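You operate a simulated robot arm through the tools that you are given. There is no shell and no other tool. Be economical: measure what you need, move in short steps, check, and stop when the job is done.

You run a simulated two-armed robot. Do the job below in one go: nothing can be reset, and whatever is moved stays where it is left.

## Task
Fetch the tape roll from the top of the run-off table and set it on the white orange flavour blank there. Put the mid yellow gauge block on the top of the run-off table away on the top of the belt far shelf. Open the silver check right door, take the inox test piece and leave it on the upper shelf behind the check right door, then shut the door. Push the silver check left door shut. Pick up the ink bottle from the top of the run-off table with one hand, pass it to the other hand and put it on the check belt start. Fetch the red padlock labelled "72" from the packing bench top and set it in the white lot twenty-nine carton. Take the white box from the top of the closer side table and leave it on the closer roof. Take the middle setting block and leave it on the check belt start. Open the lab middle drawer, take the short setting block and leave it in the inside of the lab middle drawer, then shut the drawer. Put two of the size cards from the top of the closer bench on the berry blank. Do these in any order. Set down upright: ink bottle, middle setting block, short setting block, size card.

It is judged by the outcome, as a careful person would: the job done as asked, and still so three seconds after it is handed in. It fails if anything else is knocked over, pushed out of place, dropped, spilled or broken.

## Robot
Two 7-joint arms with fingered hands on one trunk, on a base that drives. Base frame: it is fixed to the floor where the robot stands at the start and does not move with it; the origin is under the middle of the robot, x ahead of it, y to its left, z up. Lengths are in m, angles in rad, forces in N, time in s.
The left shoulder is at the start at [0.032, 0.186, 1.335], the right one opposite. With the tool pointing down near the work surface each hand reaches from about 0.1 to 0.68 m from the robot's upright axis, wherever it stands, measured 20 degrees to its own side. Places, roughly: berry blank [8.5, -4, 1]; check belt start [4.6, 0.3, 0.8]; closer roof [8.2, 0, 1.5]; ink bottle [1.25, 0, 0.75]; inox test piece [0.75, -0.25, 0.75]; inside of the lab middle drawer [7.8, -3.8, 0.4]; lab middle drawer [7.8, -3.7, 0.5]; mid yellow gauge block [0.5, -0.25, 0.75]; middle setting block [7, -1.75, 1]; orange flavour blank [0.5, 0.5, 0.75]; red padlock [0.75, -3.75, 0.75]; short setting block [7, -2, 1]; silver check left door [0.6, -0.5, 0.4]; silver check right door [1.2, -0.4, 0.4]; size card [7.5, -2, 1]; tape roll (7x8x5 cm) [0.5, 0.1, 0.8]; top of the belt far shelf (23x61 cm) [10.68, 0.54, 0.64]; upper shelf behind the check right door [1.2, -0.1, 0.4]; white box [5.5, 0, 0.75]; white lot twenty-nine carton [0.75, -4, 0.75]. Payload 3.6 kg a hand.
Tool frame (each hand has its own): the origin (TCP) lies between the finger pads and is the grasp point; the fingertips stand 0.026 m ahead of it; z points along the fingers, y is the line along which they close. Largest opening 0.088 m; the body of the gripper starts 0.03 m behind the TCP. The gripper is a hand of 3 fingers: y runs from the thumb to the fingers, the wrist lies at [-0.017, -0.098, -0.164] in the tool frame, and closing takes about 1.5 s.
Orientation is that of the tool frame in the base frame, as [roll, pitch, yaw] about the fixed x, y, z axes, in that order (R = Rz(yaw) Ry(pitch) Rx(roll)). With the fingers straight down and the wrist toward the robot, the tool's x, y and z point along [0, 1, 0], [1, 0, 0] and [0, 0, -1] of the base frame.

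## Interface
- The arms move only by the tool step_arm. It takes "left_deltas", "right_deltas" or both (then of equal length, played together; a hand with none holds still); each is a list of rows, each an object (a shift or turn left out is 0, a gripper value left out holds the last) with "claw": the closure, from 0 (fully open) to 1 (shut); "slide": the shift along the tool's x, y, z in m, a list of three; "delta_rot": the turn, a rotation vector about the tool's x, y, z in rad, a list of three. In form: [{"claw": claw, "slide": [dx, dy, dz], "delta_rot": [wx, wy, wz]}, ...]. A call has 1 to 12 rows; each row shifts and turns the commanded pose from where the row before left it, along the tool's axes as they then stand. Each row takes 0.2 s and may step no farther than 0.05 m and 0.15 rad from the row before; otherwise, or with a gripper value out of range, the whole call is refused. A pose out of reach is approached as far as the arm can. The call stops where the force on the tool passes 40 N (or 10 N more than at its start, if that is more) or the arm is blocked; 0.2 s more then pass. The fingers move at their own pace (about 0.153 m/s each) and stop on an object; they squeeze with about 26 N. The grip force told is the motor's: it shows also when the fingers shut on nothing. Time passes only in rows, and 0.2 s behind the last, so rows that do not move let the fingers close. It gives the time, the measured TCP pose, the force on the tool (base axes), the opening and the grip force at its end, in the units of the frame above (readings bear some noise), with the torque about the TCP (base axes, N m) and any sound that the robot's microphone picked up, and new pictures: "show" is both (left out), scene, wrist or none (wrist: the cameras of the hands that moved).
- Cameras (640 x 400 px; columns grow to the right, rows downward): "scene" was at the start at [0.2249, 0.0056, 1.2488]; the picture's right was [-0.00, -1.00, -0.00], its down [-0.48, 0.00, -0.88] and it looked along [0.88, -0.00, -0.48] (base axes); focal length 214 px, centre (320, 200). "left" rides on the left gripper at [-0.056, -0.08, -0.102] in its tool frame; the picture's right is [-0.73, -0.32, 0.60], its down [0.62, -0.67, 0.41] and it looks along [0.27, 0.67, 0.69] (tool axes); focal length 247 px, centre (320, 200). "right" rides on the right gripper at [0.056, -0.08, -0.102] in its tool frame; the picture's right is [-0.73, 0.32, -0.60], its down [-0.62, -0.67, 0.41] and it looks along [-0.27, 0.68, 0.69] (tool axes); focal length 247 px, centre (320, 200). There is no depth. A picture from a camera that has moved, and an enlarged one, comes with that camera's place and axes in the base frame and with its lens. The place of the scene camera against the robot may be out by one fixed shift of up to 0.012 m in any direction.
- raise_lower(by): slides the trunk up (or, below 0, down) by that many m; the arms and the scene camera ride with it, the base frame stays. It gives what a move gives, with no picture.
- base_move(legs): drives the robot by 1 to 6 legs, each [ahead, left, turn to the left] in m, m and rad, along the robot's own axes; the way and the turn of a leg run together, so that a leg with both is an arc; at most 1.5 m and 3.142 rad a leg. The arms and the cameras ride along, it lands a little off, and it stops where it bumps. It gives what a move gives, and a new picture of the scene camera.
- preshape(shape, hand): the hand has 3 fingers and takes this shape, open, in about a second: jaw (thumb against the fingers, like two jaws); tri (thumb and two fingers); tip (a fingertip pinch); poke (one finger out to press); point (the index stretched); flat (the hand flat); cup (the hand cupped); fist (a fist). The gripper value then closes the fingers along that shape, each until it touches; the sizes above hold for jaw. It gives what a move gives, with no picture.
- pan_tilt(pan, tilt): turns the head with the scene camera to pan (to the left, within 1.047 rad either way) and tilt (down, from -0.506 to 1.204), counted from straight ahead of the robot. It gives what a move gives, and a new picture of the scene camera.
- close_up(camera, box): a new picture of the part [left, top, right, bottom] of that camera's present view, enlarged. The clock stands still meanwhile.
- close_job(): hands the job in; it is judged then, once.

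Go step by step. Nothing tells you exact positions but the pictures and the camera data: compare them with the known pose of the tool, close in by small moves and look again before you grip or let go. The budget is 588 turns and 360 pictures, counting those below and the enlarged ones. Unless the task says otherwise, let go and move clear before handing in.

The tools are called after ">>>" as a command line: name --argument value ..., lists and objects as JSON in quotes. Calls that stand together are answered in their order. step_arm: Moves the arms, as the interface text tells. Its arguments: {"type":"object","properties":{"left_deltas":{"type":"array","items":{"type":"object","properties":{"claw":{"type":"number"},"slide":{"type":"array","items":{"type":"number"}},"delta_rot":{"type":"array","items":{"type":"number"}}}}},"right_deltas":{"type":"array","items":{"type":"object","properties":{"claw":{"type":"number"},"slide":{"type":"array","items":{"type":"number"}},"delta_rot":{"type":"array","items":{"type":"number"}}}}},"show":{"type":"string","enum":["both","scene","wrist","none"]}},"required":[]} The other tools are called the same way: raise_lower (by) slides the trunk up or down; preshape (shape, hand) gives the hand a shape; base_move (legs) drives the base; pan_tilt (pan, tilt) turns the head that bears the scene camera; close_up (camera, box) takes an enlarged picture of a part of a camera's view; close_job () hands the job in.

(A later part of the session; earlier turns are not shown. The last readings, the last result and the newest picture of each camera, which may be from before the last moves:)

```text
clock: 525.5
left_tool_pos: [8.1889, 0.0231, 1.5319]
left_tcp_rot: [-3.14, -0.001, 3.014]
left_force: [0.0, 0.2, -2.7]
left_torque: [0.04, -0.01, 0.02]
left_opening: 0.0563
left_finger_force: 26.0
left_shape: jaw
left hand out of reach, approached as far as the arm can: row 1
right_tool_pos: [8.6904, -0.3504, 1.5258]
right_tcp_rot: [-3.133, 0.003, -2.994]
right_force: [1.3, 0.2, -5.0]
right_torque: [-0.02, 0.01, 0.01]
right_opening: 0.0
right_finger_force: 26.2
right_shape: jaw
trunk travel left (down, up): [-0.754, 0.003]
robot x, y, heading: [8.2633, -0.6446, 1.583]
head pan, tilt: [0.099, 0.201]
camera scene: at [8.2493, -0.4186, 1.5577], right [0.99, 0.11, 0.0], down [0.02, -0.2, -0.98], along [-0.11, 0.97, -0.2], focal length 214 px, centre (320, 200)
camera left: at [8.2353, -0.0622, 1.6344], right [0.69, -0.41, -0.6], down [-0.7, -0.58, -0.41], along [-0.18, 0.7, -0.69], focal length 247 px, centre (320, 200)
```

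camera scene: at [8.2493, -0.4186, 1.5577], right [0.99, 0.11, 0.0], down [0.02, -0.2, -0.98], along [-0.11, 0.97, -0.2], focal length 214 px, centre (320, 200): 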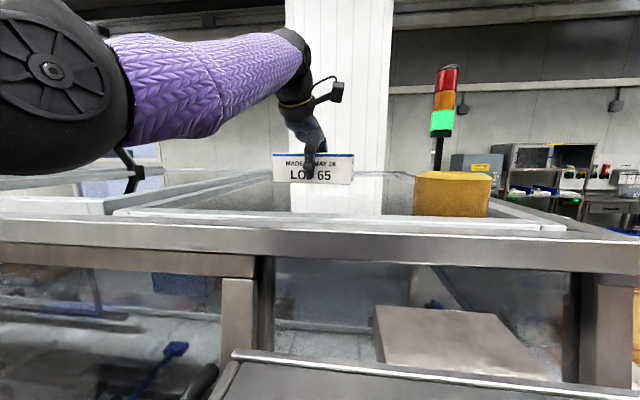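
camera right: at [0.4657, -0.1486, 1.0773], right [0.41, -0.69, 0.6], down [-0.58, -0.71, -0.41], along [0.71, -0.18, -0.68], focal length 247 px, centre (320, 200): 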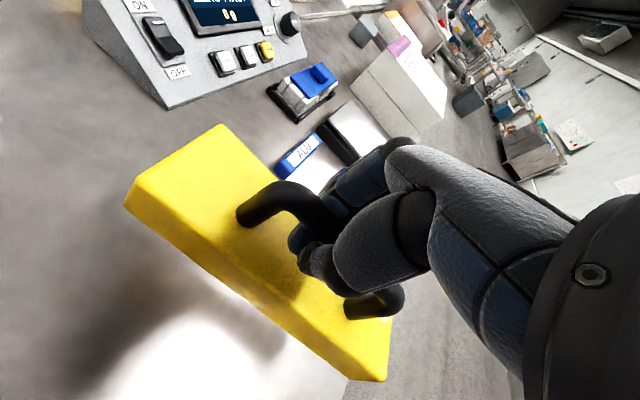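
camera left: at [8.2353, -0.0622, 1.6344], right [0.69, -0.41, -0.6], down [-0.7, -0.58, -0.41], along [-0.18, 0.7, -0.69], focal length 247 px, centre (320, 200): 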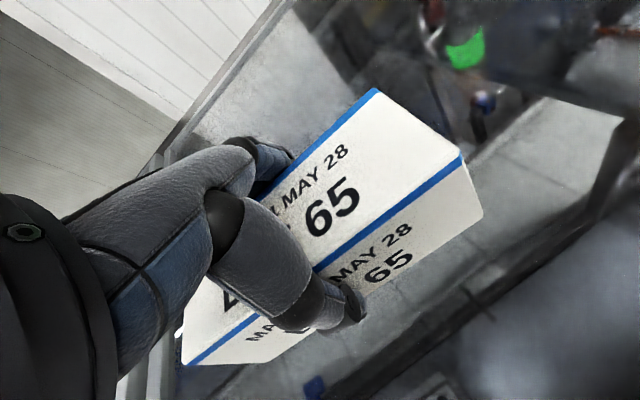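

>>> step_arm --left_deltas '[{"slide": [0, 0, 0.012]}, {"slide": [0, 0, 0.006]}, {}]' --show "none"

>>> step_arm --left_deltas '[{"slide": [0, 0, 0.004]}, {"slide": [0, 0, 0.003]}, {}]' --show "none"

```text
clock: 526.4
left_tool_pos: [8.1897, 0.0245, 1.5142]
left_tcp_rot: [-3.137, 0.001, 3.016]
left_force: [0.1, -0.9, -2.3]
left_torque: [-0.03, -0.05, 0.0]
left_opening: 0.0561
left_finger_force: 25.7
left_shape: jaw
right_tool_pos: [8.6893, -0.3486, 1.5252]
right_tcp_rot: [-3.132, 0.002, -2.996]
right_force: [0.4, 0.1, -4.2]
right_torque: [0.04, 0.03, 0.0]
right_opening: 0.0
right_finger_force: 27.0
right_shape: jaw
trunk travel left (down, up): [-0.754, 0.003]
robot x, y, heading: [8.2653, -0.644, 1.582]
head pan, tilt: [0.099, 0.201]
```

```text
clock: 527.1
left_tool_pos: [8.1892, 0.0233, 1.5076]
left_tcp_rot: [-3.141, 0.0, 3.015]
left_force: [-0.3, -0.1, -2.3]
left_torque: [0.0, -0.02, 0.02]
left_opening: 0.0564
left_finger_force: 26.3
left_shape: jaw
right_tool_pos: [8.6906, -0.3488, 1.5262]
right_tcp_rot: [-3.132, 0.0, -2.995]
right_force: [-0.1, 0.4, -3.8]
right_torque: [-0.01, 0.01, 0.02]
right_opening: 0.0
right_finger_force: 26.1
right_shape: jaw
trunk travel left (down, up): [-0.754, 0.003]
robot x, y, heading: [8.2654, -0.6515, 1.585]
head pan, tilt: [0.099, 0.201]
```

>>> step_arm --left_deltas '[{"slide": [0, 0, 0.004]}, {"slide": [0, 0, 0.004]}, {}]' --show "none"

>>> step_arm --left_deltas '[{"slide": [0, 0, 0.004]}, {"slide": [0, 0, 0.004]}, {}]' --show "scene"

```text
clock: 528.0
left_tool_pos: [8.1895, 0.0242, 1.4997]
left_tcp_rot: [-3.138, -0.002, 3.017]
left_force: [-0.1, -0.2, -1.3]
left_torque: [0.02, 0.0, -0.01]
left_opening: 0.0565
left_finger_force: 26.0
left_shape: jaw
right_tool_pos: [8.69, -0.3481, 1.5248]
right_tcp_rot: [-3.133, 0.002, -2.994]
right_force: [0.1, -0.5, -4.8]
right_torque: [0.0, 0.01, 0.03]
right_opening: 0.0
right_finger_force: 26.0
right_shape: jaw
trunk travel left (down, up): [-0.754, 0.003]
robot x, y, heading: [8.2626, -0.6515, 1.586]
head pan, tilt: [0.099, 0.201]
```

```text
clock: 528.8
left_tool_pos: [8.1892, 0.0237, 1.4912]
left_tcp_rot: [-3.138, -0.001, 3.014]
left_force: [-0.7, 0.2, -3.3]
left_torque: [-0.03, 0.03, -0.01]
left_opening: 0.0564
left_finger_force: 25.6
left_shape: jaw
right_tool_pos: [8.6901, -0.3497, 1.5261]
right_tcp_rot: [-3.133, 0.001, -2.994]
right_force: [-0.2, -0.9, -4.7]
right_torque: [0.0, 0.04, -0.01]
right_opening: 0.0
right_finger_force: 25.9
right_shape: jaw
trunk travel left (down, up): [-0.754, 0.003]
robot x, y, heading: [8.2645, -0.6491, 1.587]
head pan, tilt: [0.099, 0.201]
camera scene: at [8.2488, -0.418, 1.5576], right [0.99, 0.11, 0.0], down [0.02, -0.2, -0.98], along [-0.11, 0.97, -0.2], focal length 214 px, centre (320, 200)
```

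scene: 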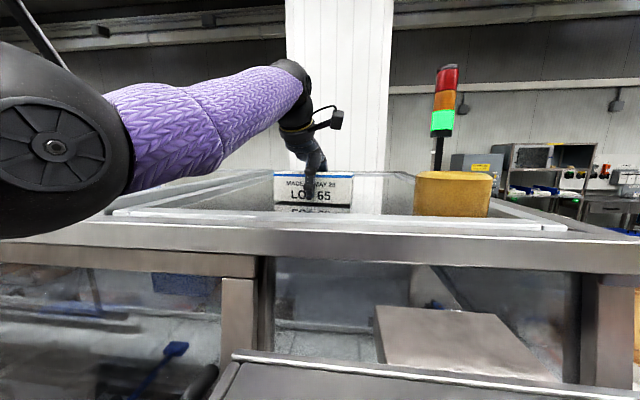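

>>> step_arm --left_deltas '[{"slide": [0, 0, 0.004]}, {"slide": [0, 0, 0.003]}, {}]' --show "none"

>>> step_arm --left_deltas '[{"slide": [0, 0, 0.003]}, {"slide": [0, 0, 0.003]}, {}]' --show "none"

```text
clock: 529.5
left_tool_pos: [8.1896, 0.0223, 1.4883]
left_tcp_rot: [3.138, -0.001, 3.015]
left_force: [0.7, 2.3, 11.9]
left_torque: [0.15, -0.1, 0.01]
left_opening: 0.0562
left_finger_force: 25.8
left_shape: jaw
right_tool_pos: [8.689, -0.3504, 1.5254]
right_tcp_rot: [-3.134, 0.003, -2.994]
right_force: [0.6, 0.4, -4.9]
right_torque: [-0.03, 0.02, -0.01]
right_opening: 0.0
right_finger_force: 26.3
right_shape: jaw
trunk travel left (down, up): [-0.754, 0.003]
robot x, y, heading: [8.2627, -0.6464, 1.582]
head pan, tilt: [0.099, 0.201]
```

```text
clock: 530.4
left_tool_pos: [8.1897, 0.0222, 1.4877]
left_tcp_rot: [3.127, -0.001, 3.015]
left_force: [-0.8, 3.6, 29.2]
left_torque: [0.07, 0.0, 0.08]
left_opening: 0.0564
left_finger_force: 26.3
left_shape: jaw
right_tool_pos: [8.6907, -0.3516, 1.5271]
right_tcp_rot: [-3.134, 0.001, -2.994]
right_force: [1.0, 0.5, -4.9]
right_torque: [-0.04, 0.01, -0.01]
right_opening: 0.0
right_finger_force: 26.2
right_shape: jaw
trunk travel left (down, up): [-0.754, 0.003]
robot x, y, heading: [8.2621, -0.6483, 1.584]
head pan, tilt: [0.099, 0.201]
```

Contact. Relieve, open and rise.

>>> step_arm --left_deltas '[{"slide": [0, 0, -0.005]}, {"claw": 0.3}, {"claw": 0}, {}, {}, {"slide": [0, 0, -0.03]}, {"slide": [0, 0, -0.04]}, {"slide": [0, 0, -0.04]}, {"slide": [0, 0, -0.03]}]' --show "both"

```text
clock: 532.4
left_tool_pos: [8.1908, 0.0187, 1.6225]
left_tcp_rot: [-3.138, 0.0, 3.015]
left_force: [0.5, -0.5, 0.3]
left_torque: [0.02, 0.01, -0.01]
left_opening: 0.0878
left_finger_force: 0.1
left_shape: jaw
left hand out of reach, approached as far as the arm can: row 9
right_tool_pos: [8.6898, -0.3482, 1.5252]
right_tcp_rot: [-3.135, 0.001, -2.994]
right_force: [-0.2, 0.6, -4.7]
right_torque: [0.01, 0.03, -0.01]
right_opening: 0.0002
right_finger_force: 26.2
right_shape: jaw
trunk travel left (down, up): [-0.754, 0.003]
robot x, y, heading: [8.2629, -0.65, 1.586]
head pan, tilt: [0.099, 0.201]
camera scene: at [8.249, -0.419, 1.5577], right [0.99, 0.11, 0.0], down [0.02, -0.2, -0.98], along [-0.11, 0.97, -0.2], focal length 214 px, centre (320, 200)
camera left: at [8.2346, -0.0662, 1.726], right [0.69, -0.41, -0.6], down [-0.7, -0.58, -0.41], along [-0.18, 0.7, -0.69], focal length 247 px, centre (320, 200)
```

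scene: 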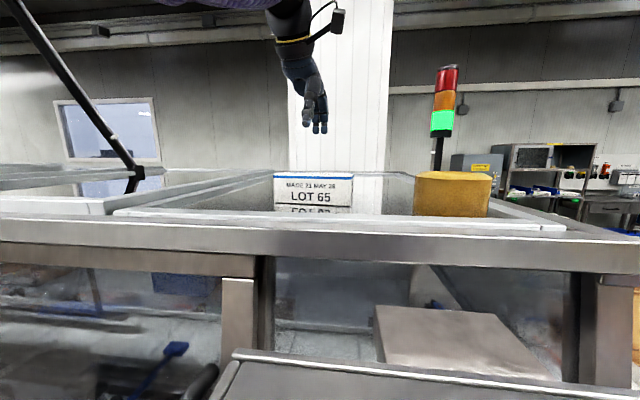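
left: 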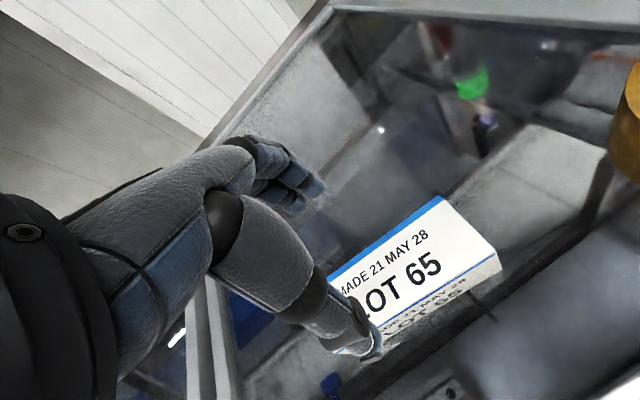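

White box is on the closer roof. Back out and look toward the belt far shelf.

>>> base_move --legs '[[-0.6, 0, 0]]'

>>> raise_lower --by -0.2

>>> base_move --legs '[[0, 0, -1.57]]'

>>> pan_tilt --pan 0.1 --tilt 0.4

```text
clock: 535.8
left_tool_pos: [8.1958, -0.582, 1.6232]
left_tcp_rot: [-3.138, -0.002, 3.017]
left_force: [0.0, 0.3, -0.1]
left_torque: [-0.02, 0.0, 0.02]
left_opening: 0.088
left_finger_force: 0.0
left_shape: jaw
right_tool_pos: [8.6974, -0.95, 1.5256]
right_tcp_rot: [-3.132, 0.003, -2.991]
right_force: [-0.6, 0.7, -4.4]
right_torque: [0.01, -0.02, -0.02]
right_opening: 0.0
right_finger_force: 26.1
right_shape: jaw
trunk travel left (down, up): [-0.754, 0.003]
robot x, y, heading: [8.2701, -1.252, 1.587]
head pan, tilt: [0.099, 0.201]
camera scene: at [8.2574, -1.0208, 1.5575], right [0.99, 0.12, 0.0], down [0.02, -0.2, -0.98], along [-0.11, 0.97, -0.2], focal length 214 px, centre (320, 200)
```

scene: 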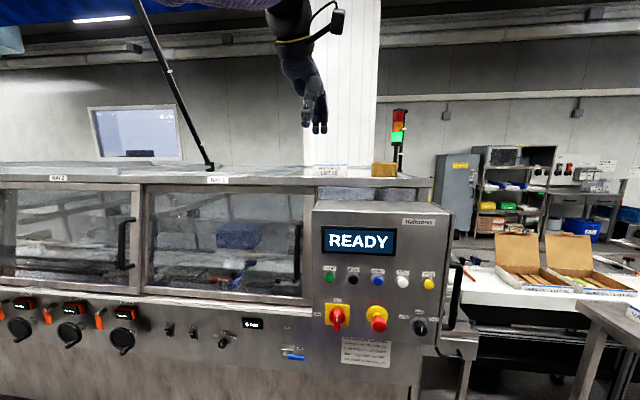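

```text
clock: 537.9
left_tool_pos: [8.1955, -0.5837, 1.4232]
left_tcp_rot: [-3.141, -0.003, 3.017]
left_force: [-0.2, -0.9, 0.0]
left_torque: [-0.03, -0.02, 0.01]
left_opening: 0.0881
left_finger_force: 0.1
left_shape: jaw
right_tool_pos: [8.6984, -0.9522, 1.325]
right_tcp_rot: [-3.132, 0.001, -2.991]
right_force: [-0.1, -0.3, -4.3]
right_torque: [-0.02, 0.03, -0.04]
right_opening: 0.0
right_finger_force: 26.3
right_shape: jaw
trunk travel left (down, up): [-0.554, 0.203]
robot x, y, heading: [8.2733, -1.2487, 1.587]
head pan, tilt: [0.099, 0.201]
```

```text
clock: 542.1
left_tool_pos: [8.9398, -1.1674, 1.4231]
left_tcp_rot: [-3.138, 0.0, 1.457]
left_force: [0.1, -1.0, -0.5]
left_torque: [-0.03, 0.01, -0.01]
left_opening: 0.0878
left_finger_force: 0.1
left_shape: jaw
right_tool_pos: [8.577, -1.6727, 1.326]
right_tcp_rot: [-3.132, 0.003, 1.732]
right_force: [-0.4, -0.3, -4.8]
right_torque: [0.03, 0.01, 0.01]
right_opening: 0.0
right_finger_force: 25.9
right_shape: jaw
trunk travel left (down, up): [-0.554, 0.203]
robot x, y, heading: [8.2692, -1.2518, 0.029]
head pan, tilt: [0.099, 0.201]
camera scene: at [8.4957, -1.23, 1.3561], right [0.13, -0.99, 0.0], down [-0.2, -0.02, -0.98], along [0.97, 0.12, -0.2], focal length 214 px, centre (320, 200)
```

scene: 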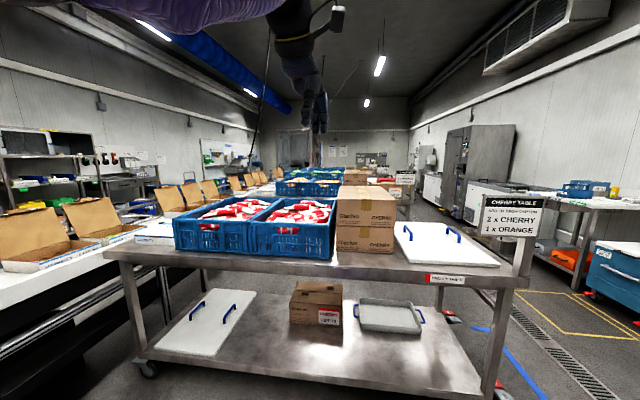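

```text
clock: 542.9
left_tool_pos: [8.9395, -1.1671, 1.4221]
left_tcp_rot: [-3.138, 0.0, 1.458]
left_force: [-0.1, 0.5, -0.7]
left_torque: [0.01, -0.02, 0.01]
left_opening: 0.088
left_finger_force: 0.0
left_shape: jaw
right_tool_pos: [8.5775, -1.6728, 1.3253]
right_tcp_rot: [-3.132, 0.002, 1.732]
right_force: [-0.5, -0.9, -5.4]
right_torque: [0.02, 0.04, 0.01]
right_opening: 0.0002
right_finger_force: 25.8
right_shape: jaw
trunk travel left (down, up): [-0.554, 0.203]
robot x, y, heading: [8.278, -1.2508, 0.029]
head pan, tilt: [0.099, 0.4]
camera scene: at [8.4951, -1.2301, 1.3376], right [0.13, -0.99, 0.0], down [-0.39, -0.05, -0.92], along [0.91, 0.12, -0.39], focal length 214 px, centre (320, 200)
```

scene: 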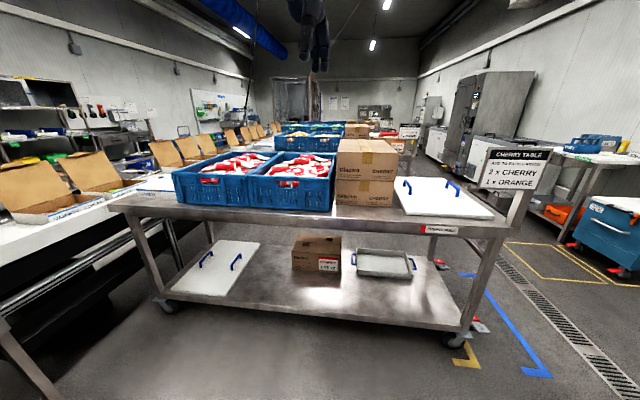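

The far shelf (y≈0.54, z 0.64) lies behind the packing belt, so it must be reached from the north side. On the way I'll carry the middle setting block too (its belt spot is reachable from the north side). First look at the closer bench to the south.

>>> base_move --legs '[[-0.4, 0, 0], [0, 0, -1.6]]'

>>> pan_tilt --pan -0.5 --tilt 0.5

```text
clock: 549.2
left_tool_pos: [7.9367, -1.931, 1.4226]
left_tcp_rot: [-3.138, 0.0, -0.145]
left_force: [0.1, -0.3, -0.1]
left_torque: [0.02, -0.03, -0.03]
left_opening: 0.0878
left_finger_force: 0.0
left_shape: jaw
right_tool_pos: [7.4417, -1.5538, 1.3252]
right_tcp_rot: [-3.134, 0.002, 0.13]
right_force: [0.6, -0.3, -4.9]
right_torque: [0.05, -0.03, -0.02]
right_opening: 0.0
right_finger_force: 26.1
right_shape: jaw
trunk travel left (down, up): [-0.554, 0.203]
robot x, y, heading: [7.8713, -1.2651, -1.577]
head pan, tilt: [0.099, 0.4]
camera scene: at [7.878, -1.4826, 1.3375], right [-1.0, -0.1, 0.0], down [-0.04, 0.39, -0.92], along [0.09, -0.92, -0.39], focal length 214 px, centre (320, 200)
```

scene: 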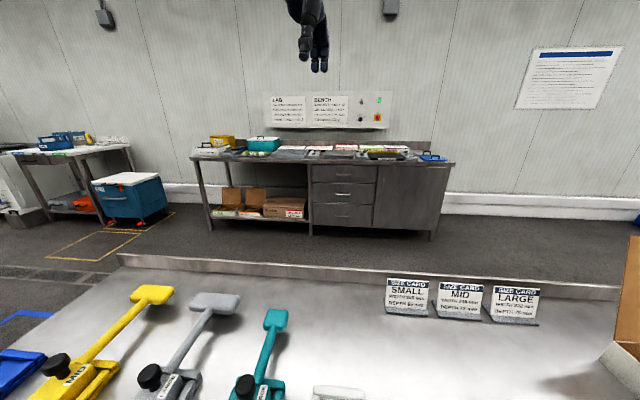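

```text
clock: 550.2
left_tool_pos: [7.9371, -1.932, 1.4233]
left_tcp_rot: [-3.138, 0.0, -0.146]
left_force: [-0.3, 0.2, 0.0]
left_torque: [0.0, 0.01, 0.01]
left_opening: 0.0877
left_finger_force: 0.1
left_shape: jaw
right_tool_pos: [7.4423, -1.5533, 1.3259]
right_tcp_rot: [-3.134, 0.003, 0.129]
right_force: [0.6, -1.0, -4.6]
right_torque: [0.02, 0.01, 0.02]
right_opening: 0.0
right_finger_force: 26.2
right_shape: jaw
trunk travel left (down, up): [-0.554, 0.203]
robot x, y, heading: [7.8729, -1.2614, -1.575]
head pan, tilt: [-0.499, 0.499]
camera scene: at [7.8254, -1.4702, 1.3284], right [-0.88, 0.48, 0.0], down [0.23, 0.42, -0.88], along [-0.42, -0.77, -0.48], focal length 214 px, centre (320, 200)
```

scene: 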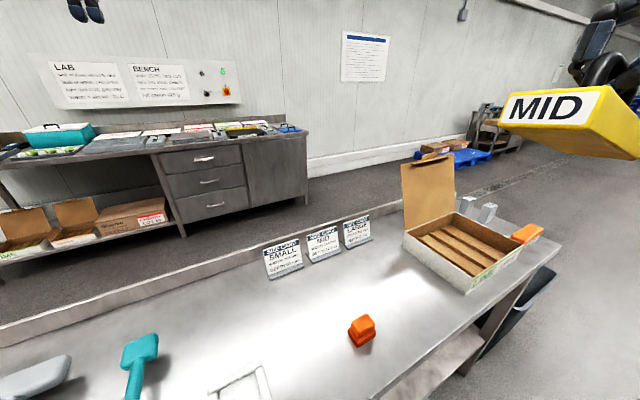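

>>> close_up --camera "scene" --box '[400, 180, 560, 300]'

```text
3.33 times, centred on (480, 240) of scene
camera zoom: at [7.8254, -1.4702, 1.3284], right [-0.88, 0.48, 0.0], down [0.23, 0.42, -0.88], along [-0.42, -0.77, -0.48], focal length 715 px, centre (-213, 67)
```

zoom: 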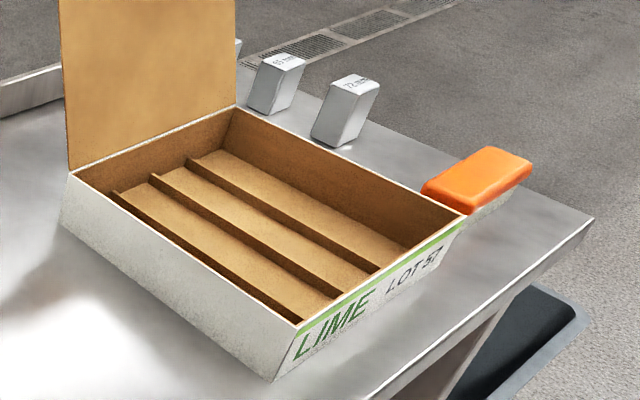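

Two steel setting blocks stand beyond the carton at the bench's west end. Move along to face them.

>>> base_move --legs '[[0, -0.93, 0]]'

>>> pan_tilt --pan 0.1 --tilt 0.8

>>> close_up --camera "scene" --box '[160, 60, 480, 260]'

```text
clock: 555.1
left_tool_pos: [7.0052, -1.9281, 1.4223]
left_tcp_rot: [-3.139, -0.001, -0.146]
left_force: [0.1, -0.6, -0.1]
left_torque: [0.03, 0.0, 0.03]
left_opening: 0.0877
left_finger_force: 0.0
left_shape: jaw
right_tool_pos: [6.5122, -1.5478, 1.3256]
right_tcp_rot: [-3.133, 0.002, 0.128]
right_force: [-0.3, 0.1, -4.4]
right_torque: [0.03, -0.04, 0.01]
right_opening: 0.0002
right_finger_force: 25.8
right_shape: jaw
trunk travel left (down, up): [-0.554, 0.203]
robot x, y, heading: [6.9463, -1.2596, -1.574]
head pan, tilt: [-0.499, 0.499]
camera scene: at [6.8955, -1.4651, 1.3284], right [-0.87, 0.48, 0.0], down [0.23, 0.42, -0.88], along [-0.42, -0.77, -0.48], focal length 214 px, centre (320, 200)
```

scene: 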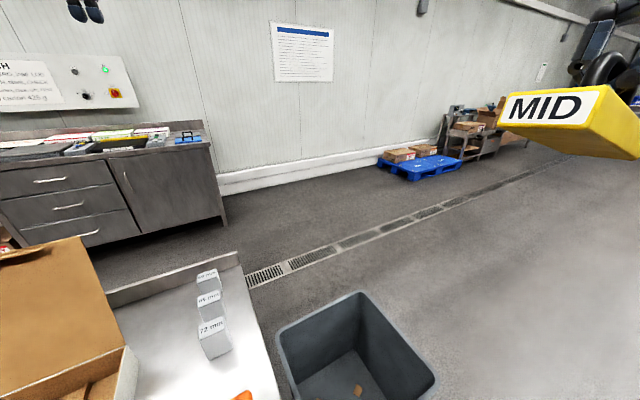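

```text
clock: 556.1
left_tool_pos: [7.0057, -1.9278, 1.4234]
left_tcp_rot: [-3.138, -0.001, -0.147]
left_force: [-0.6, -0.1, 0.0]
left_torque: [-0.02, -0.01, 0.0]
left_opening: 0.088
left_finger_force: 0.1
left_shape: jaw
right_tool_pos: [6.5119, -1.5479, 1.325]
right_tcp_rot: [-3.133, 0.003, 0.127]
right_force: [0.7, -0.6, -5.1]
right_torque: [-0.01, -0.03, -0.03]
right_opening: 0.0002
right_finger_force: 25.6
right_shape: jaw
trunk travel left (down, up): [-0.554, 0.203]
robot x, y, heading: [6.9419, -1.2605, -1.579]
head pan, tilt: [0.099, 0.799]
camera scene: at [6.9472, -1.4658, 1.3025], right [-1.0, -0.09, 0.0], down [-0.07, 0.71, -0.7], along [0.06, -0.69, -0.72], focal length 214 px, centre (320, 200)
```

scene: 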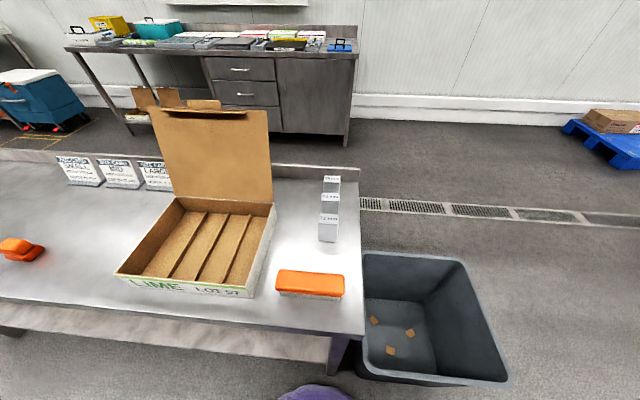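

```text
2.00 times, centred on (320, 160) of scene
camera zoom: at [6.9472, -1.4658, 1.3025], right [-1.0, -0.09, 0.0], down [-0.07, 0.71, -0.7], along [0.06, -0.69, -0.72], focal length 429 px, centre (320, 280)
```

zoom: 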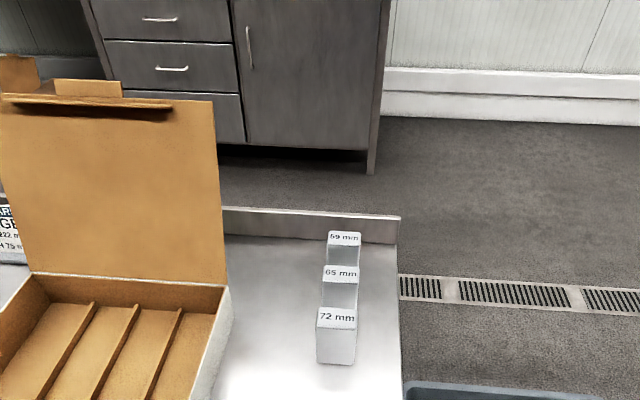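

Blocks read 72, 65, 59 mm from near to far: the middle one (65 mm) is at about [6.955, −1.903], short (59) at [6.955, −1.99]. I go for the 65 mm one with the left hand.

>>> base_move --legs '[[0.02, -0.07, 0]]'

>>> raise_lower --by -0.1

>>> step_arm --left_deltas '[{"slide": [0, 0, 0.04], "delta_rot": [0, 0, -0.13]}, {"slide": [0, 0, 0.045]}, {"slide": [0, 0, 0.045]}, {"slide": [0.005, 0, 0.045]}, {"slide": [0.005, 0, 0.045]}]' --show "both"

```text
clock: 557.1
left_tool_pos: [6.9337, -1.9477, 1.4228]
left_tcp_rot: [-3.137, -0.002, -0.147]
left_force: [0.0, -0.1, 0.1]
left_torque: [0.04, -0.03, -0.05]
left_opening: 0.088
left_finger_force: 0.0
left_shape: jaw
right_tool_pos: [6.4409, -1.5688, 1.3242]
right_tcp_rot: [-3.132, -0.001, 0.127]
right_force: [-0.3, -0.2, -5.0]
right_torque: [0.04, -0.04, 0.02]
right_opening: 0.0001
right_finger_force: 26.0
right_shape: jaw
trunk travel left (down, up): [-0.554, 0.203]
robot x, y, heading: [6.8741, -1.2772, -1.575]
head pan, tilt: [0.099, 0.799]
camera scene: at [6.876, -1.4859, 1.3023], right [-1.0, -0.09, 0.0], down [-0.07, 0.71, -0.7], along [0.07, -0.69, -0.72], focal length 214 px, centre (320, 200)
```

scene: 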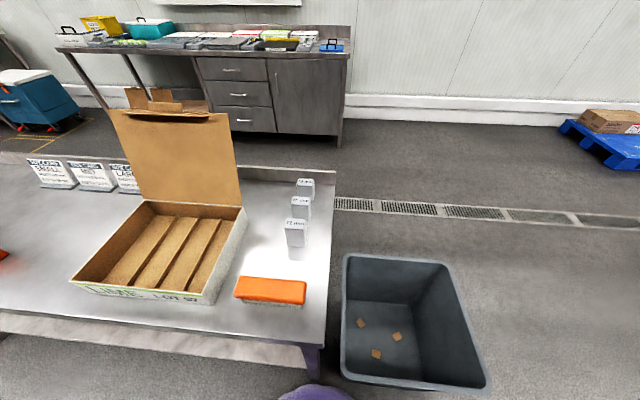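

```text
clock: 558.5
left_tool_pos: [6.9377, -1.9465, 1.3237]
left_tcp_rot: [-3.14, -0.001, -0.148]
left_force: [-0.6, 0.8, 0.9]
left_torque: [-0.03, 0.0, -0.01]
left_opening: 0.088
left_finger_force: 0.1
left_shape: jaw
right_tool_pos: [6.4432, -1.5675, 1.2261]
right_tcp_rot: [-3.133, 0.001, 0.128]
right_force: [0.0, 0.6, -5.0]
right_torque: [0.03, 0.02, 0.01]
right_opening: 0.0
right_finger_force: 26.4
right_shape: jaw
trunk travel left (down, up): [-0.454, 0.303]
robot x, y, heading: [6.876, -1.2793, -1.577]
head pan, tilt: [0.099, 0.799]
```

```text
clock: 559.7
left_tool_pos: [6.9465, -1.9472, 1.103]
left_tcp_rot: [-3.14, -0.001, -0.017]
left_force: [-0.2, -0.6, -0.3]
left_torque: [-0.01, 0.0, 0.0]
left_opening: 0.0879
left_finger_force: 0.1
left_shape: jaw
right_tool_pos: [6.4438, -1.5664, 1.2253]
right_tcp_rot: [-3.131, 0.002, 0.127]
right_force: [-0.6, -0.9, -5.6]
right_torque: [0.01, 0.01, -0.02]
right_opening: 0.0
right_finger_force: 25.9
right_shape: jaw
trunk travel left (down, up): [-0.454, 0.303]
robot x, y, heading: [6.8747, -1.2795, -1.575]
head pan, tilt: [0.099, 0.799]
camera scene: at [6.8778, -1.4914, 1.1989], right [-1.0, -0.09, 0.0], down [-0.07, 0.71, -0.7], along [0.07, -0.69, -0.72], focal length 214 px, centre (320, 200)
camera left: at [6.8904, -1.8659, 1.2047], right [-0.73, 0.33, -0.6], down [0.64, 0.66, -0.41], along [0.26, -0.68, -0.69], focal length 247 px, centre (320, 200)
```

scene: 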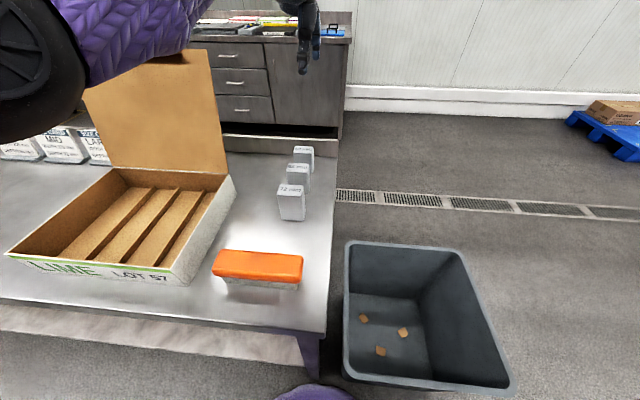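
left: 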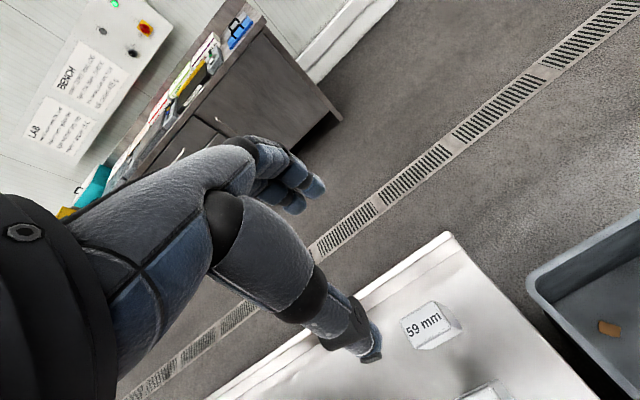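

Cross-checking both cameras: bench top is ≈0.852; 65 mm block top at about [6.953, −1.853, 0.917], 59 mm at [6.959, −1.92]. Gaps are ~3.6 cm, so I narrow the hand and align carefully.

>>> step_arm --left_deltas '[{"claw": 0.4, "slide": [0.004, -0.045, 0.015]}, {"slide": [0.004, -0.045, 0.02]}, {"slide": [0, -0.004, 0.025]}, {}]' --show "both"

>>> close_up --camera "scene" --box '[230, 100, 390, 240]'

```text
clock: 560.7
left_tool_pos: [6.9559, -1.8525, 1.0424]
left_tcp_rot: [-3.14, -0.002, -0.014]
left_force: [-0.3, 0.8, -0.3]
left_torque: [0.02, 0.03, 0.02]
left_opening: 0.0529
left_finger_force: 0.0
left_shape: jaw
right_tool_pos: [6.442, -1.5684, 1.2259]
right_tcp_rot: [-3.133, 0.002, 0.128]
right_force: [-0.1, -0.3, -4.6]
right_torque: [0.02, -0.02, -0.02]
right_opening: 0.0001
right_finger_force: 26.1
right_shape: jaw
trunk travel left (down, up): [-0.454, 0.303]
robot x, y, heading: [6.872, -1.2775, -1.577]
head pan, tilt: [0.099, 0.799]
camera scene: at [6.8777, -1.4909, 1.199], right [-1.0, -0.09, 0.0], down [-0.07, 0.71, -0.7], along [0.07, -0.69, -0.72], focal length 214 px, centre (320, 200)
camera left: at [6.9004, -1.7712, 1.1448], right [-0.73, 0.33, -0.6], down [0.63, 0.66, -0.41], along [0.26, -0.68, -0.69], focal length 247 px, centre (320, 200)
```

scene: 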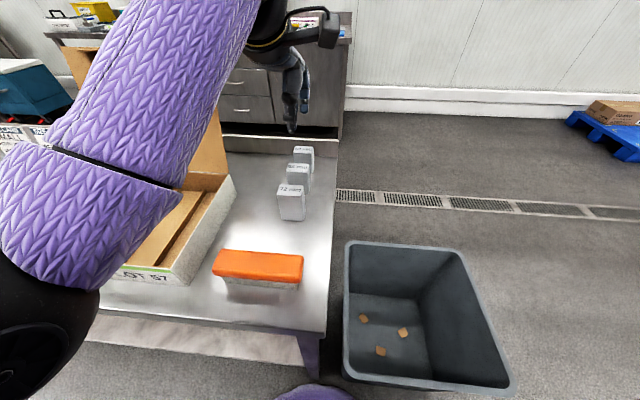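
left: 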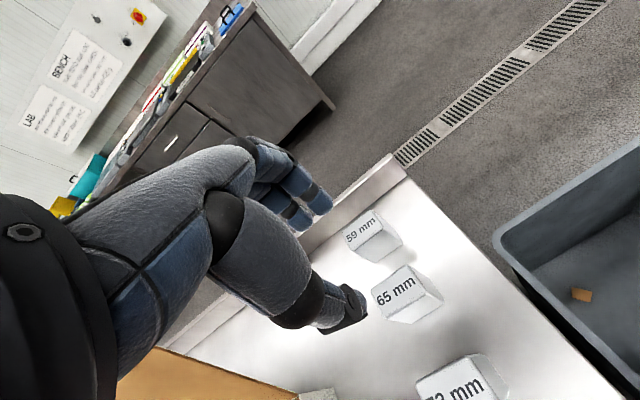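

```text
2.86 times, centred on (310, 170) of scene
camera zoom: at [6.8777, -1.4909, 1.199], right [-1.0, -0.09, 0.0], down [-0.07, 0.71, -0.7], along [0.07, -0.69, -0.72], focal length 613 px, centre (349, 286)
```

zoom: 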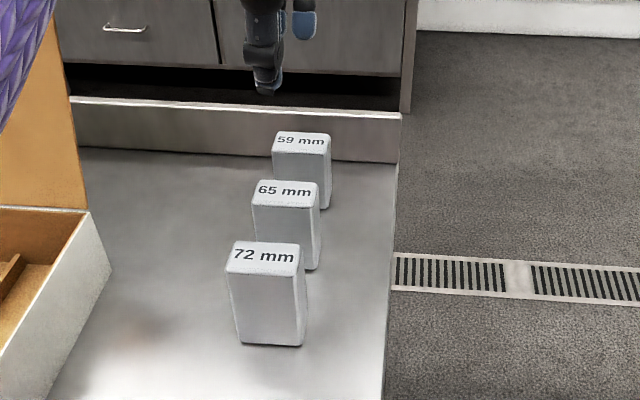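

Aligned over the 65 mm block. Descend to just above and check.

>>> step_arm --left_deltas '[{"slide": [0.004, -0.002, 0.04]}, {"slide": [0, 0, 0.04]}, {"slide": [0, 0, 0.012]}, {}]' --show "wrist"

>>> close_up --camera "scene" --box '[230, 100, 390, 240]'

```text
clock: 561.7
left_tool_pos: [6.9602, -1.8489, 0.9497]
left_tcp_rot: [-3.137, -0.002, -0.014]
left_force: [-0.1, 0.6, 0.6]
left_torque: [0.02, 0.02, -0.01]
left_opening: 0.0532
left_finger_force: 0.1
left_shape: jaw
right_tool_pos: [6.4419, -1.5684, 1.2256]
right_tcp_rot: [-3.132, 0.002, 0.127]
right_force: [1.0, -0.7, -5.9]
right_torque: [0.04, 0.0, 0.01]
right_opening: 0.0
right_finger_force: 25.7
right_shape: jaw
trunk travel left (down, up): [-0.454, 0.303]
robot x, y, heading: [6.8739, -1.279, -1.579]
head pan, tilt: [0.099, 0.799]
camera left: at [6.9045, -1.7677, 1.0532], right [-0.73, 0.33, -0.6], down [0.63, 0.66, -0.41], along [0.26, -0.68, -0.69], focal length 247 px, centre (320, 200)
```

left: 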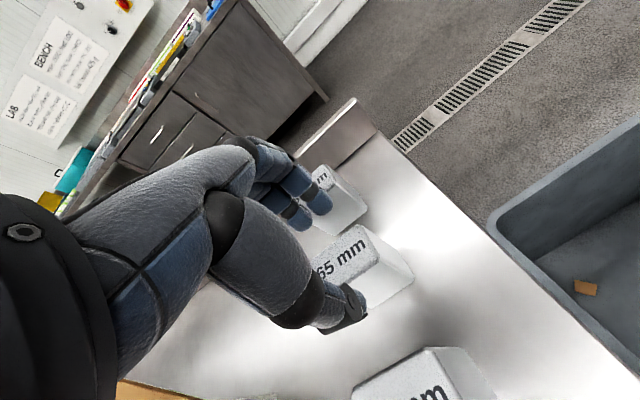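

```text
2.86 times, centred on (310, 170) of scene
camera zoom: at [6.8777, -1.4911, 1.1989], right [-1.0, -0.09, 0.0], down [-0.07, 0.71, -0.7], along [0.07, -0.69, -0.72], focal length 613 px, centre (349, 286)
```

zoom: 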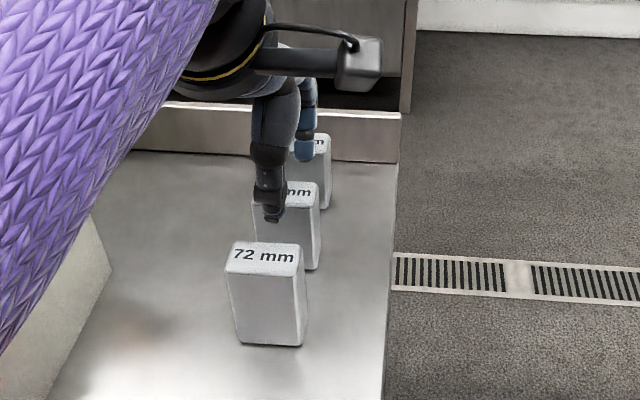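

Thumb is in front, fingers in the rear gap. Descend the rest slowly.

>>> step_arm --left_deltas '[{"slide": [0, 0, 0.015]}, {"slide": [0, 0, 0.015]}, {"slide": [0, 0, 0.015]}, {"slide": [0, 0, 0.008]}, {}]' --show "wrist"

>>> close_up --camera "scene" --box '[230, 100, 390, 240]'

```text
clock: 562.9
left_tool_pos: [6.9604, -1.8497, 0.8984]
left_tcp_rot: [-3.138, 0.001, -0.016]
left_force: [-0.6, 0.0, -0.4]
left_torque: [0.0, -0.02, 0.0]
left_opening: 0.0532
left_finger_force: 0.0
left_shape: jaw
right_tool_pos: [6.4429, -1.5676, 1.2244]
right_tcp_rot: [-3.133, 0.002, 0.128]
right_force: [-0.7, 0.2, -4.2]
right_torque: [0.01, -0.04, 0.01]
right_opening: 0.0
right_finger_force: 26.2
right_shape: jaw
trunk travel left (down, up): [-0.454, 0.303]
robot x, y, heading: [6.8715, -1.2773, -1.579]
head pan, tilt: [0.099, 0.799]
camera left: at [6.9042, -1.7678, 1.0008], right [-0.73, 0.33, -0.6], down [0.63, 0.66, -0.41], along [0.26, -0.68, -0.69], focal length 247 px, centre (320, 200)
```

left: 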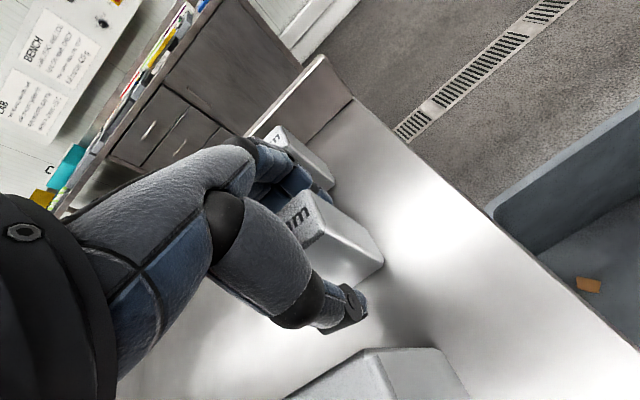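

```text
2.86 times, centred on (310, 170) of scene
camera zoom: at [6.8777, -1.491, 1.1989], right [-1.0, -0.09, 0.0], down [-0.07, 0.71, -0.7], along [0.07, -0.69, -0.72], focal length 613 px, centre (349, 286)
```

zoom: 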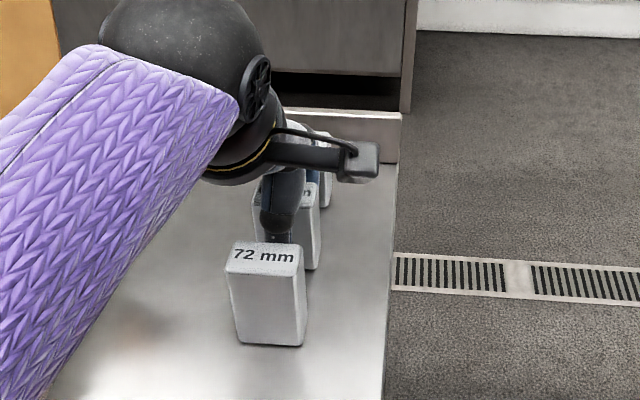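

Close on the 65 mm block and lift.

>>> step_arm --left_deltas '[{"claw": 0.6}, {"claw": 0.8}, {"claw": 1}, {}, {}, {}]' --show "none"

>>> step_arm --left_deltas '[{"slide": [0, 0, -0.015]}, {"slide": [0, 0, -0.02]}, {"slide": [0, 0, -0.04]}, {"slide": [0, 0, -0.045]}, {"slide": [0, 0, -0.045]}]' --show "both"

```text
clock: 564.3
left_tool_pos: [6.961, -1.8482, 0.8983]
left_tcp_rot: [-3.138, -0.002, -0.016]
left_force: [-0.5, 0.4, 0.0]
left_torque: [-0.03, -0.03, 0.03]
left_opening: 0.0235
left_finger_force: 25.7
left_shape: jaw
right_tool_pos: [6.4421, -1.5676, 1.2256]
right_tcp_rot: [-3.132, 0.003, 0.129]
right_force: [-0.1, -0.9, -4.4]
right_torque: [0.06, -0.01, -0.01]
right_opening: 0.0
right_finger_force: 26.1
right_shape: jaw
trunk travel left (down, up): [-0.454, 0.303]
robot x, y, heading: [6.8731, -1.2769, -1.576]
head pan, tilt: [0.099, 0.799]
```

```text
clock: 565.5
left_tool_pos: [6.9596, -1.8506, 1.0629]
left_tcp_rot: [-3.137, -0.001, -0.015]
left_force: [-0.5, -0.7, -1.5]
left_torque: [0.0, -0.02, 0.0]
left_opening: 0.0234
left_finger_force: 26.1
left_shape: jaw
right_tool_pos: [6.4425, -1.5672, 1.2251]
right_tcp_rot: [-3.133, 0.001, 0.126]
right_force: [-0.1, -0.1, -4.8]
right_torque: [-0.01, -0.04, 0.0]
right_opening: 0.0002
right_finger_force: 25.9
right_shape: jaw
trunk travel left (down, up): [-0.454, 0.303]
robot x, y, heading: [6.8755, -1.281, -1.578]
head pan, tilt: [0.099, 0.799]
camera scene: at [6.8776, -1.4911, 1.1989], right [-1.0, -0.09, 0.0], down [-0.07, 0.71, -0.7], along [0.07, -0.69, -0.72], focal length 214 px, centre (320, 200)
camera left: at [6.9037, -1.7692, 1.1659], right [-0.73, 0.33, -0.6], down [0.63, 0.66, -0.41], along [0.26, -0.68, -0.69], focal length 247 px, centre (320, 200)
```

scene: 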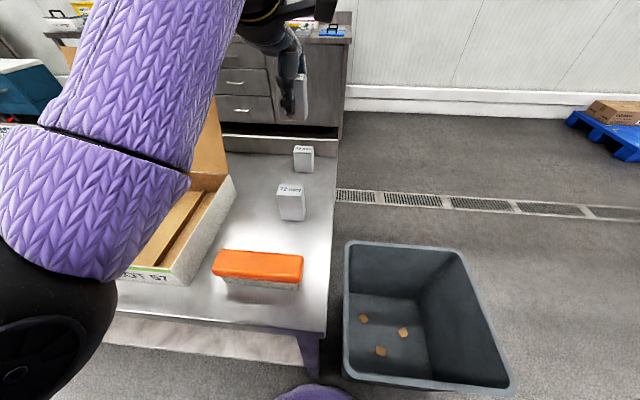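
left: 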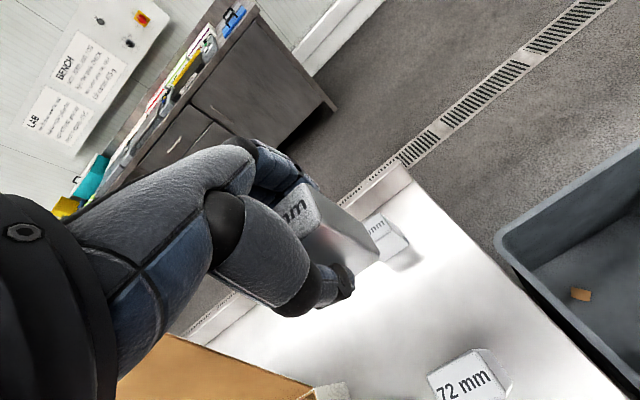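

Middle setting block is in the left hand. Now the long drive: west along the aisle, around the run-off table, then east on the north side.

>>> step_arm --left_deltas '[{"slide": [0.02, -0.03, -0.03]}, {"slide": [0.02, -0.03, -0.03]}, {"slide": [0.02, -0.03, 0]}]' --show "none"

>>> base_move --legs '[[0, 0, -1.57], [1.32, 0, 0], [1.32, 0, 0], [1.32, 0, 0], [1.32, 0, 0], [1.3, 0, 0]]'

```text
clock: 566.3
left_tool_pos: [7.0219, -1.7622, 1.1234]
left_tcp_rot: [-3.14, -0.002, -0.017]
left_force: [1.2, -0.4, -2.0]
left_torque: [0.01, -0.01, 0.0]
left_opening: 0.0233
left_finger_force: 25.8
left_shape: jaw
right_tool_pos: [6.4441, -1.5665, 1.225]
right_tcp_rot: [-3.132, 0.004, 0.127]
right_force: [-0.9, 0.1, -4.5]
right_torque: [0.04, -0.02, -0.01]
right_opening: 0.0
right_finger_force: 26.3
right_shape: jaw
trunk travel left (down, up): [-0.454, 0.303]
robot x, y, heading: [6.8766, -1.2764, -1.579]
head pan, tilt: [0.099, 0.799]
```

```text
clock: 601.5
left_tool_pos: [-0.1987, -1.4321, 1.1232]
left_tcp_rot: [-3.137, -0.002, -1.592]
left_force: [-1.0, 0.1, -1.3]
left_torque: [-0.05, 0.02, 0.02]
left_opening: 0.0233
left_finger_force: 26.2
left_shape: jaw
right_tool_pos: [0.0003, -0.8578, 1.2249]
right_tcp_rot: [-3.131, 0.0, -1.45]
right_force: [-0.9, -0.6, -4.8]
right_torque: [-0.01, -0.05, -0.01]
right_opening: 0.0
right_finger_force: 25.7
right_shape: jaw
trunk travel left (down, up): [-0.454, 0.303]
robot x, y, heading: [0.289, -1.2899, 3.134]
head pan, tilt: [0.099, 0.799]
camera scene: at [0.064, -1.2891, 1.1988], right [-0.09, 1.0, 0.0], down [0.71, 0.06, -0.7], along [-0.69, -0.06, -0.72], focal length 214 px, centre (320, 200)
```

scene: 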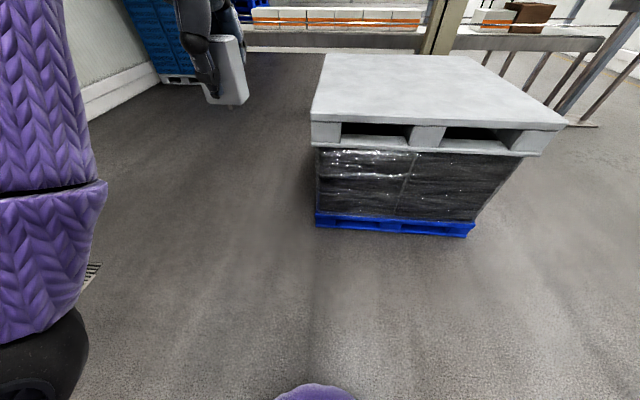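

>>> base_move --legs '[[0, 0, -1.57], [0, 0.55, 0], [1.2, 0, 0]]'

>>> pan_tilt --pan 0 --tilt 0.4

```text
clock: 614.1
left_tool_pos: [-0.3773, 0.3867, 1.1218]
left_tcp_rot: [-3.139, -0.001, 3.11]
left_force: [0.8, 0.7, -1.1]
left_torque: [0.0, 0.01, 0.02]
left_opening: 0.0233
left_finger_force: 26.4
left_shape: jaw
right_tool_pos: [0.1957, 0.1838, 1.2253]
right_tcp_rot: [-3.13, 0.001, -3.03]
right_force: [0.0, 0.1, -5.0]
right_torque: [-0.03, 0.01, 0.01]
right_opening: 0.0
right_finger_force: 26.2
right_shape: jaw
trunk travel left (down, up): [-0.454, 0.303]
robot x, y, heading: [-0.2375, -0.1014, 1.546]
head pan, tilt: [0.099, 0.799]
camera scene: at [-0.2456, 0.1264, 1.1988], right [1.0, 0.08, 0.0], down [0.06, -0.72, -0.7], along [-0.05, 0.69, -0.72], focal length 214 px, centre (320, 200)
```

scene: 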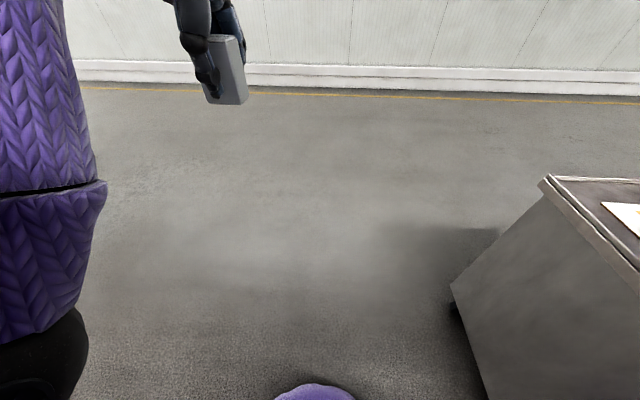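

```text
clock: 615.0
left_tool_pos: [-0.3783, 0.3875, 1.1225]
left_tcp_rot: [-3.138, -0.003, 3.11]
left_force: [0.6, -0.4, -2.4]
left_torque: [0.02, -0.03, -0.01]
left_opening: 0.0232
left_finger_force: 25.9
left_shape: jaw
right_tool_pos: [0.1969, 0.1846, 1.2259]
right_tcp_rot: [-3.132, 0.004, -3.03]
right_force: [-0.5, 0.4, -5.1]
right_torque: [-0.03, 0.03, 0.01]
right_opening: 0.0002
right_finger_force: 26.4
right_shape: jaw
trunk travel left (down, up): [-0.454, 0.303]
robot x, y, heading: [-0.2383, -0.1005, 1.553]
head pan, tilt: [0.0, 0.4]
camera scene: at [-0.2374, 0.1383, 1.2339], right [1.0, -0.02, 0.0], down [-0.01, -0.39, -0.92], along [0.02, 0.92, -0.39], focal length 214 px, centre (320, 200)
```

scene: 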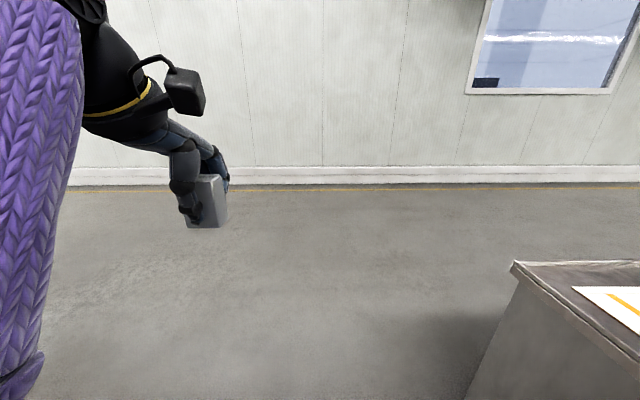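

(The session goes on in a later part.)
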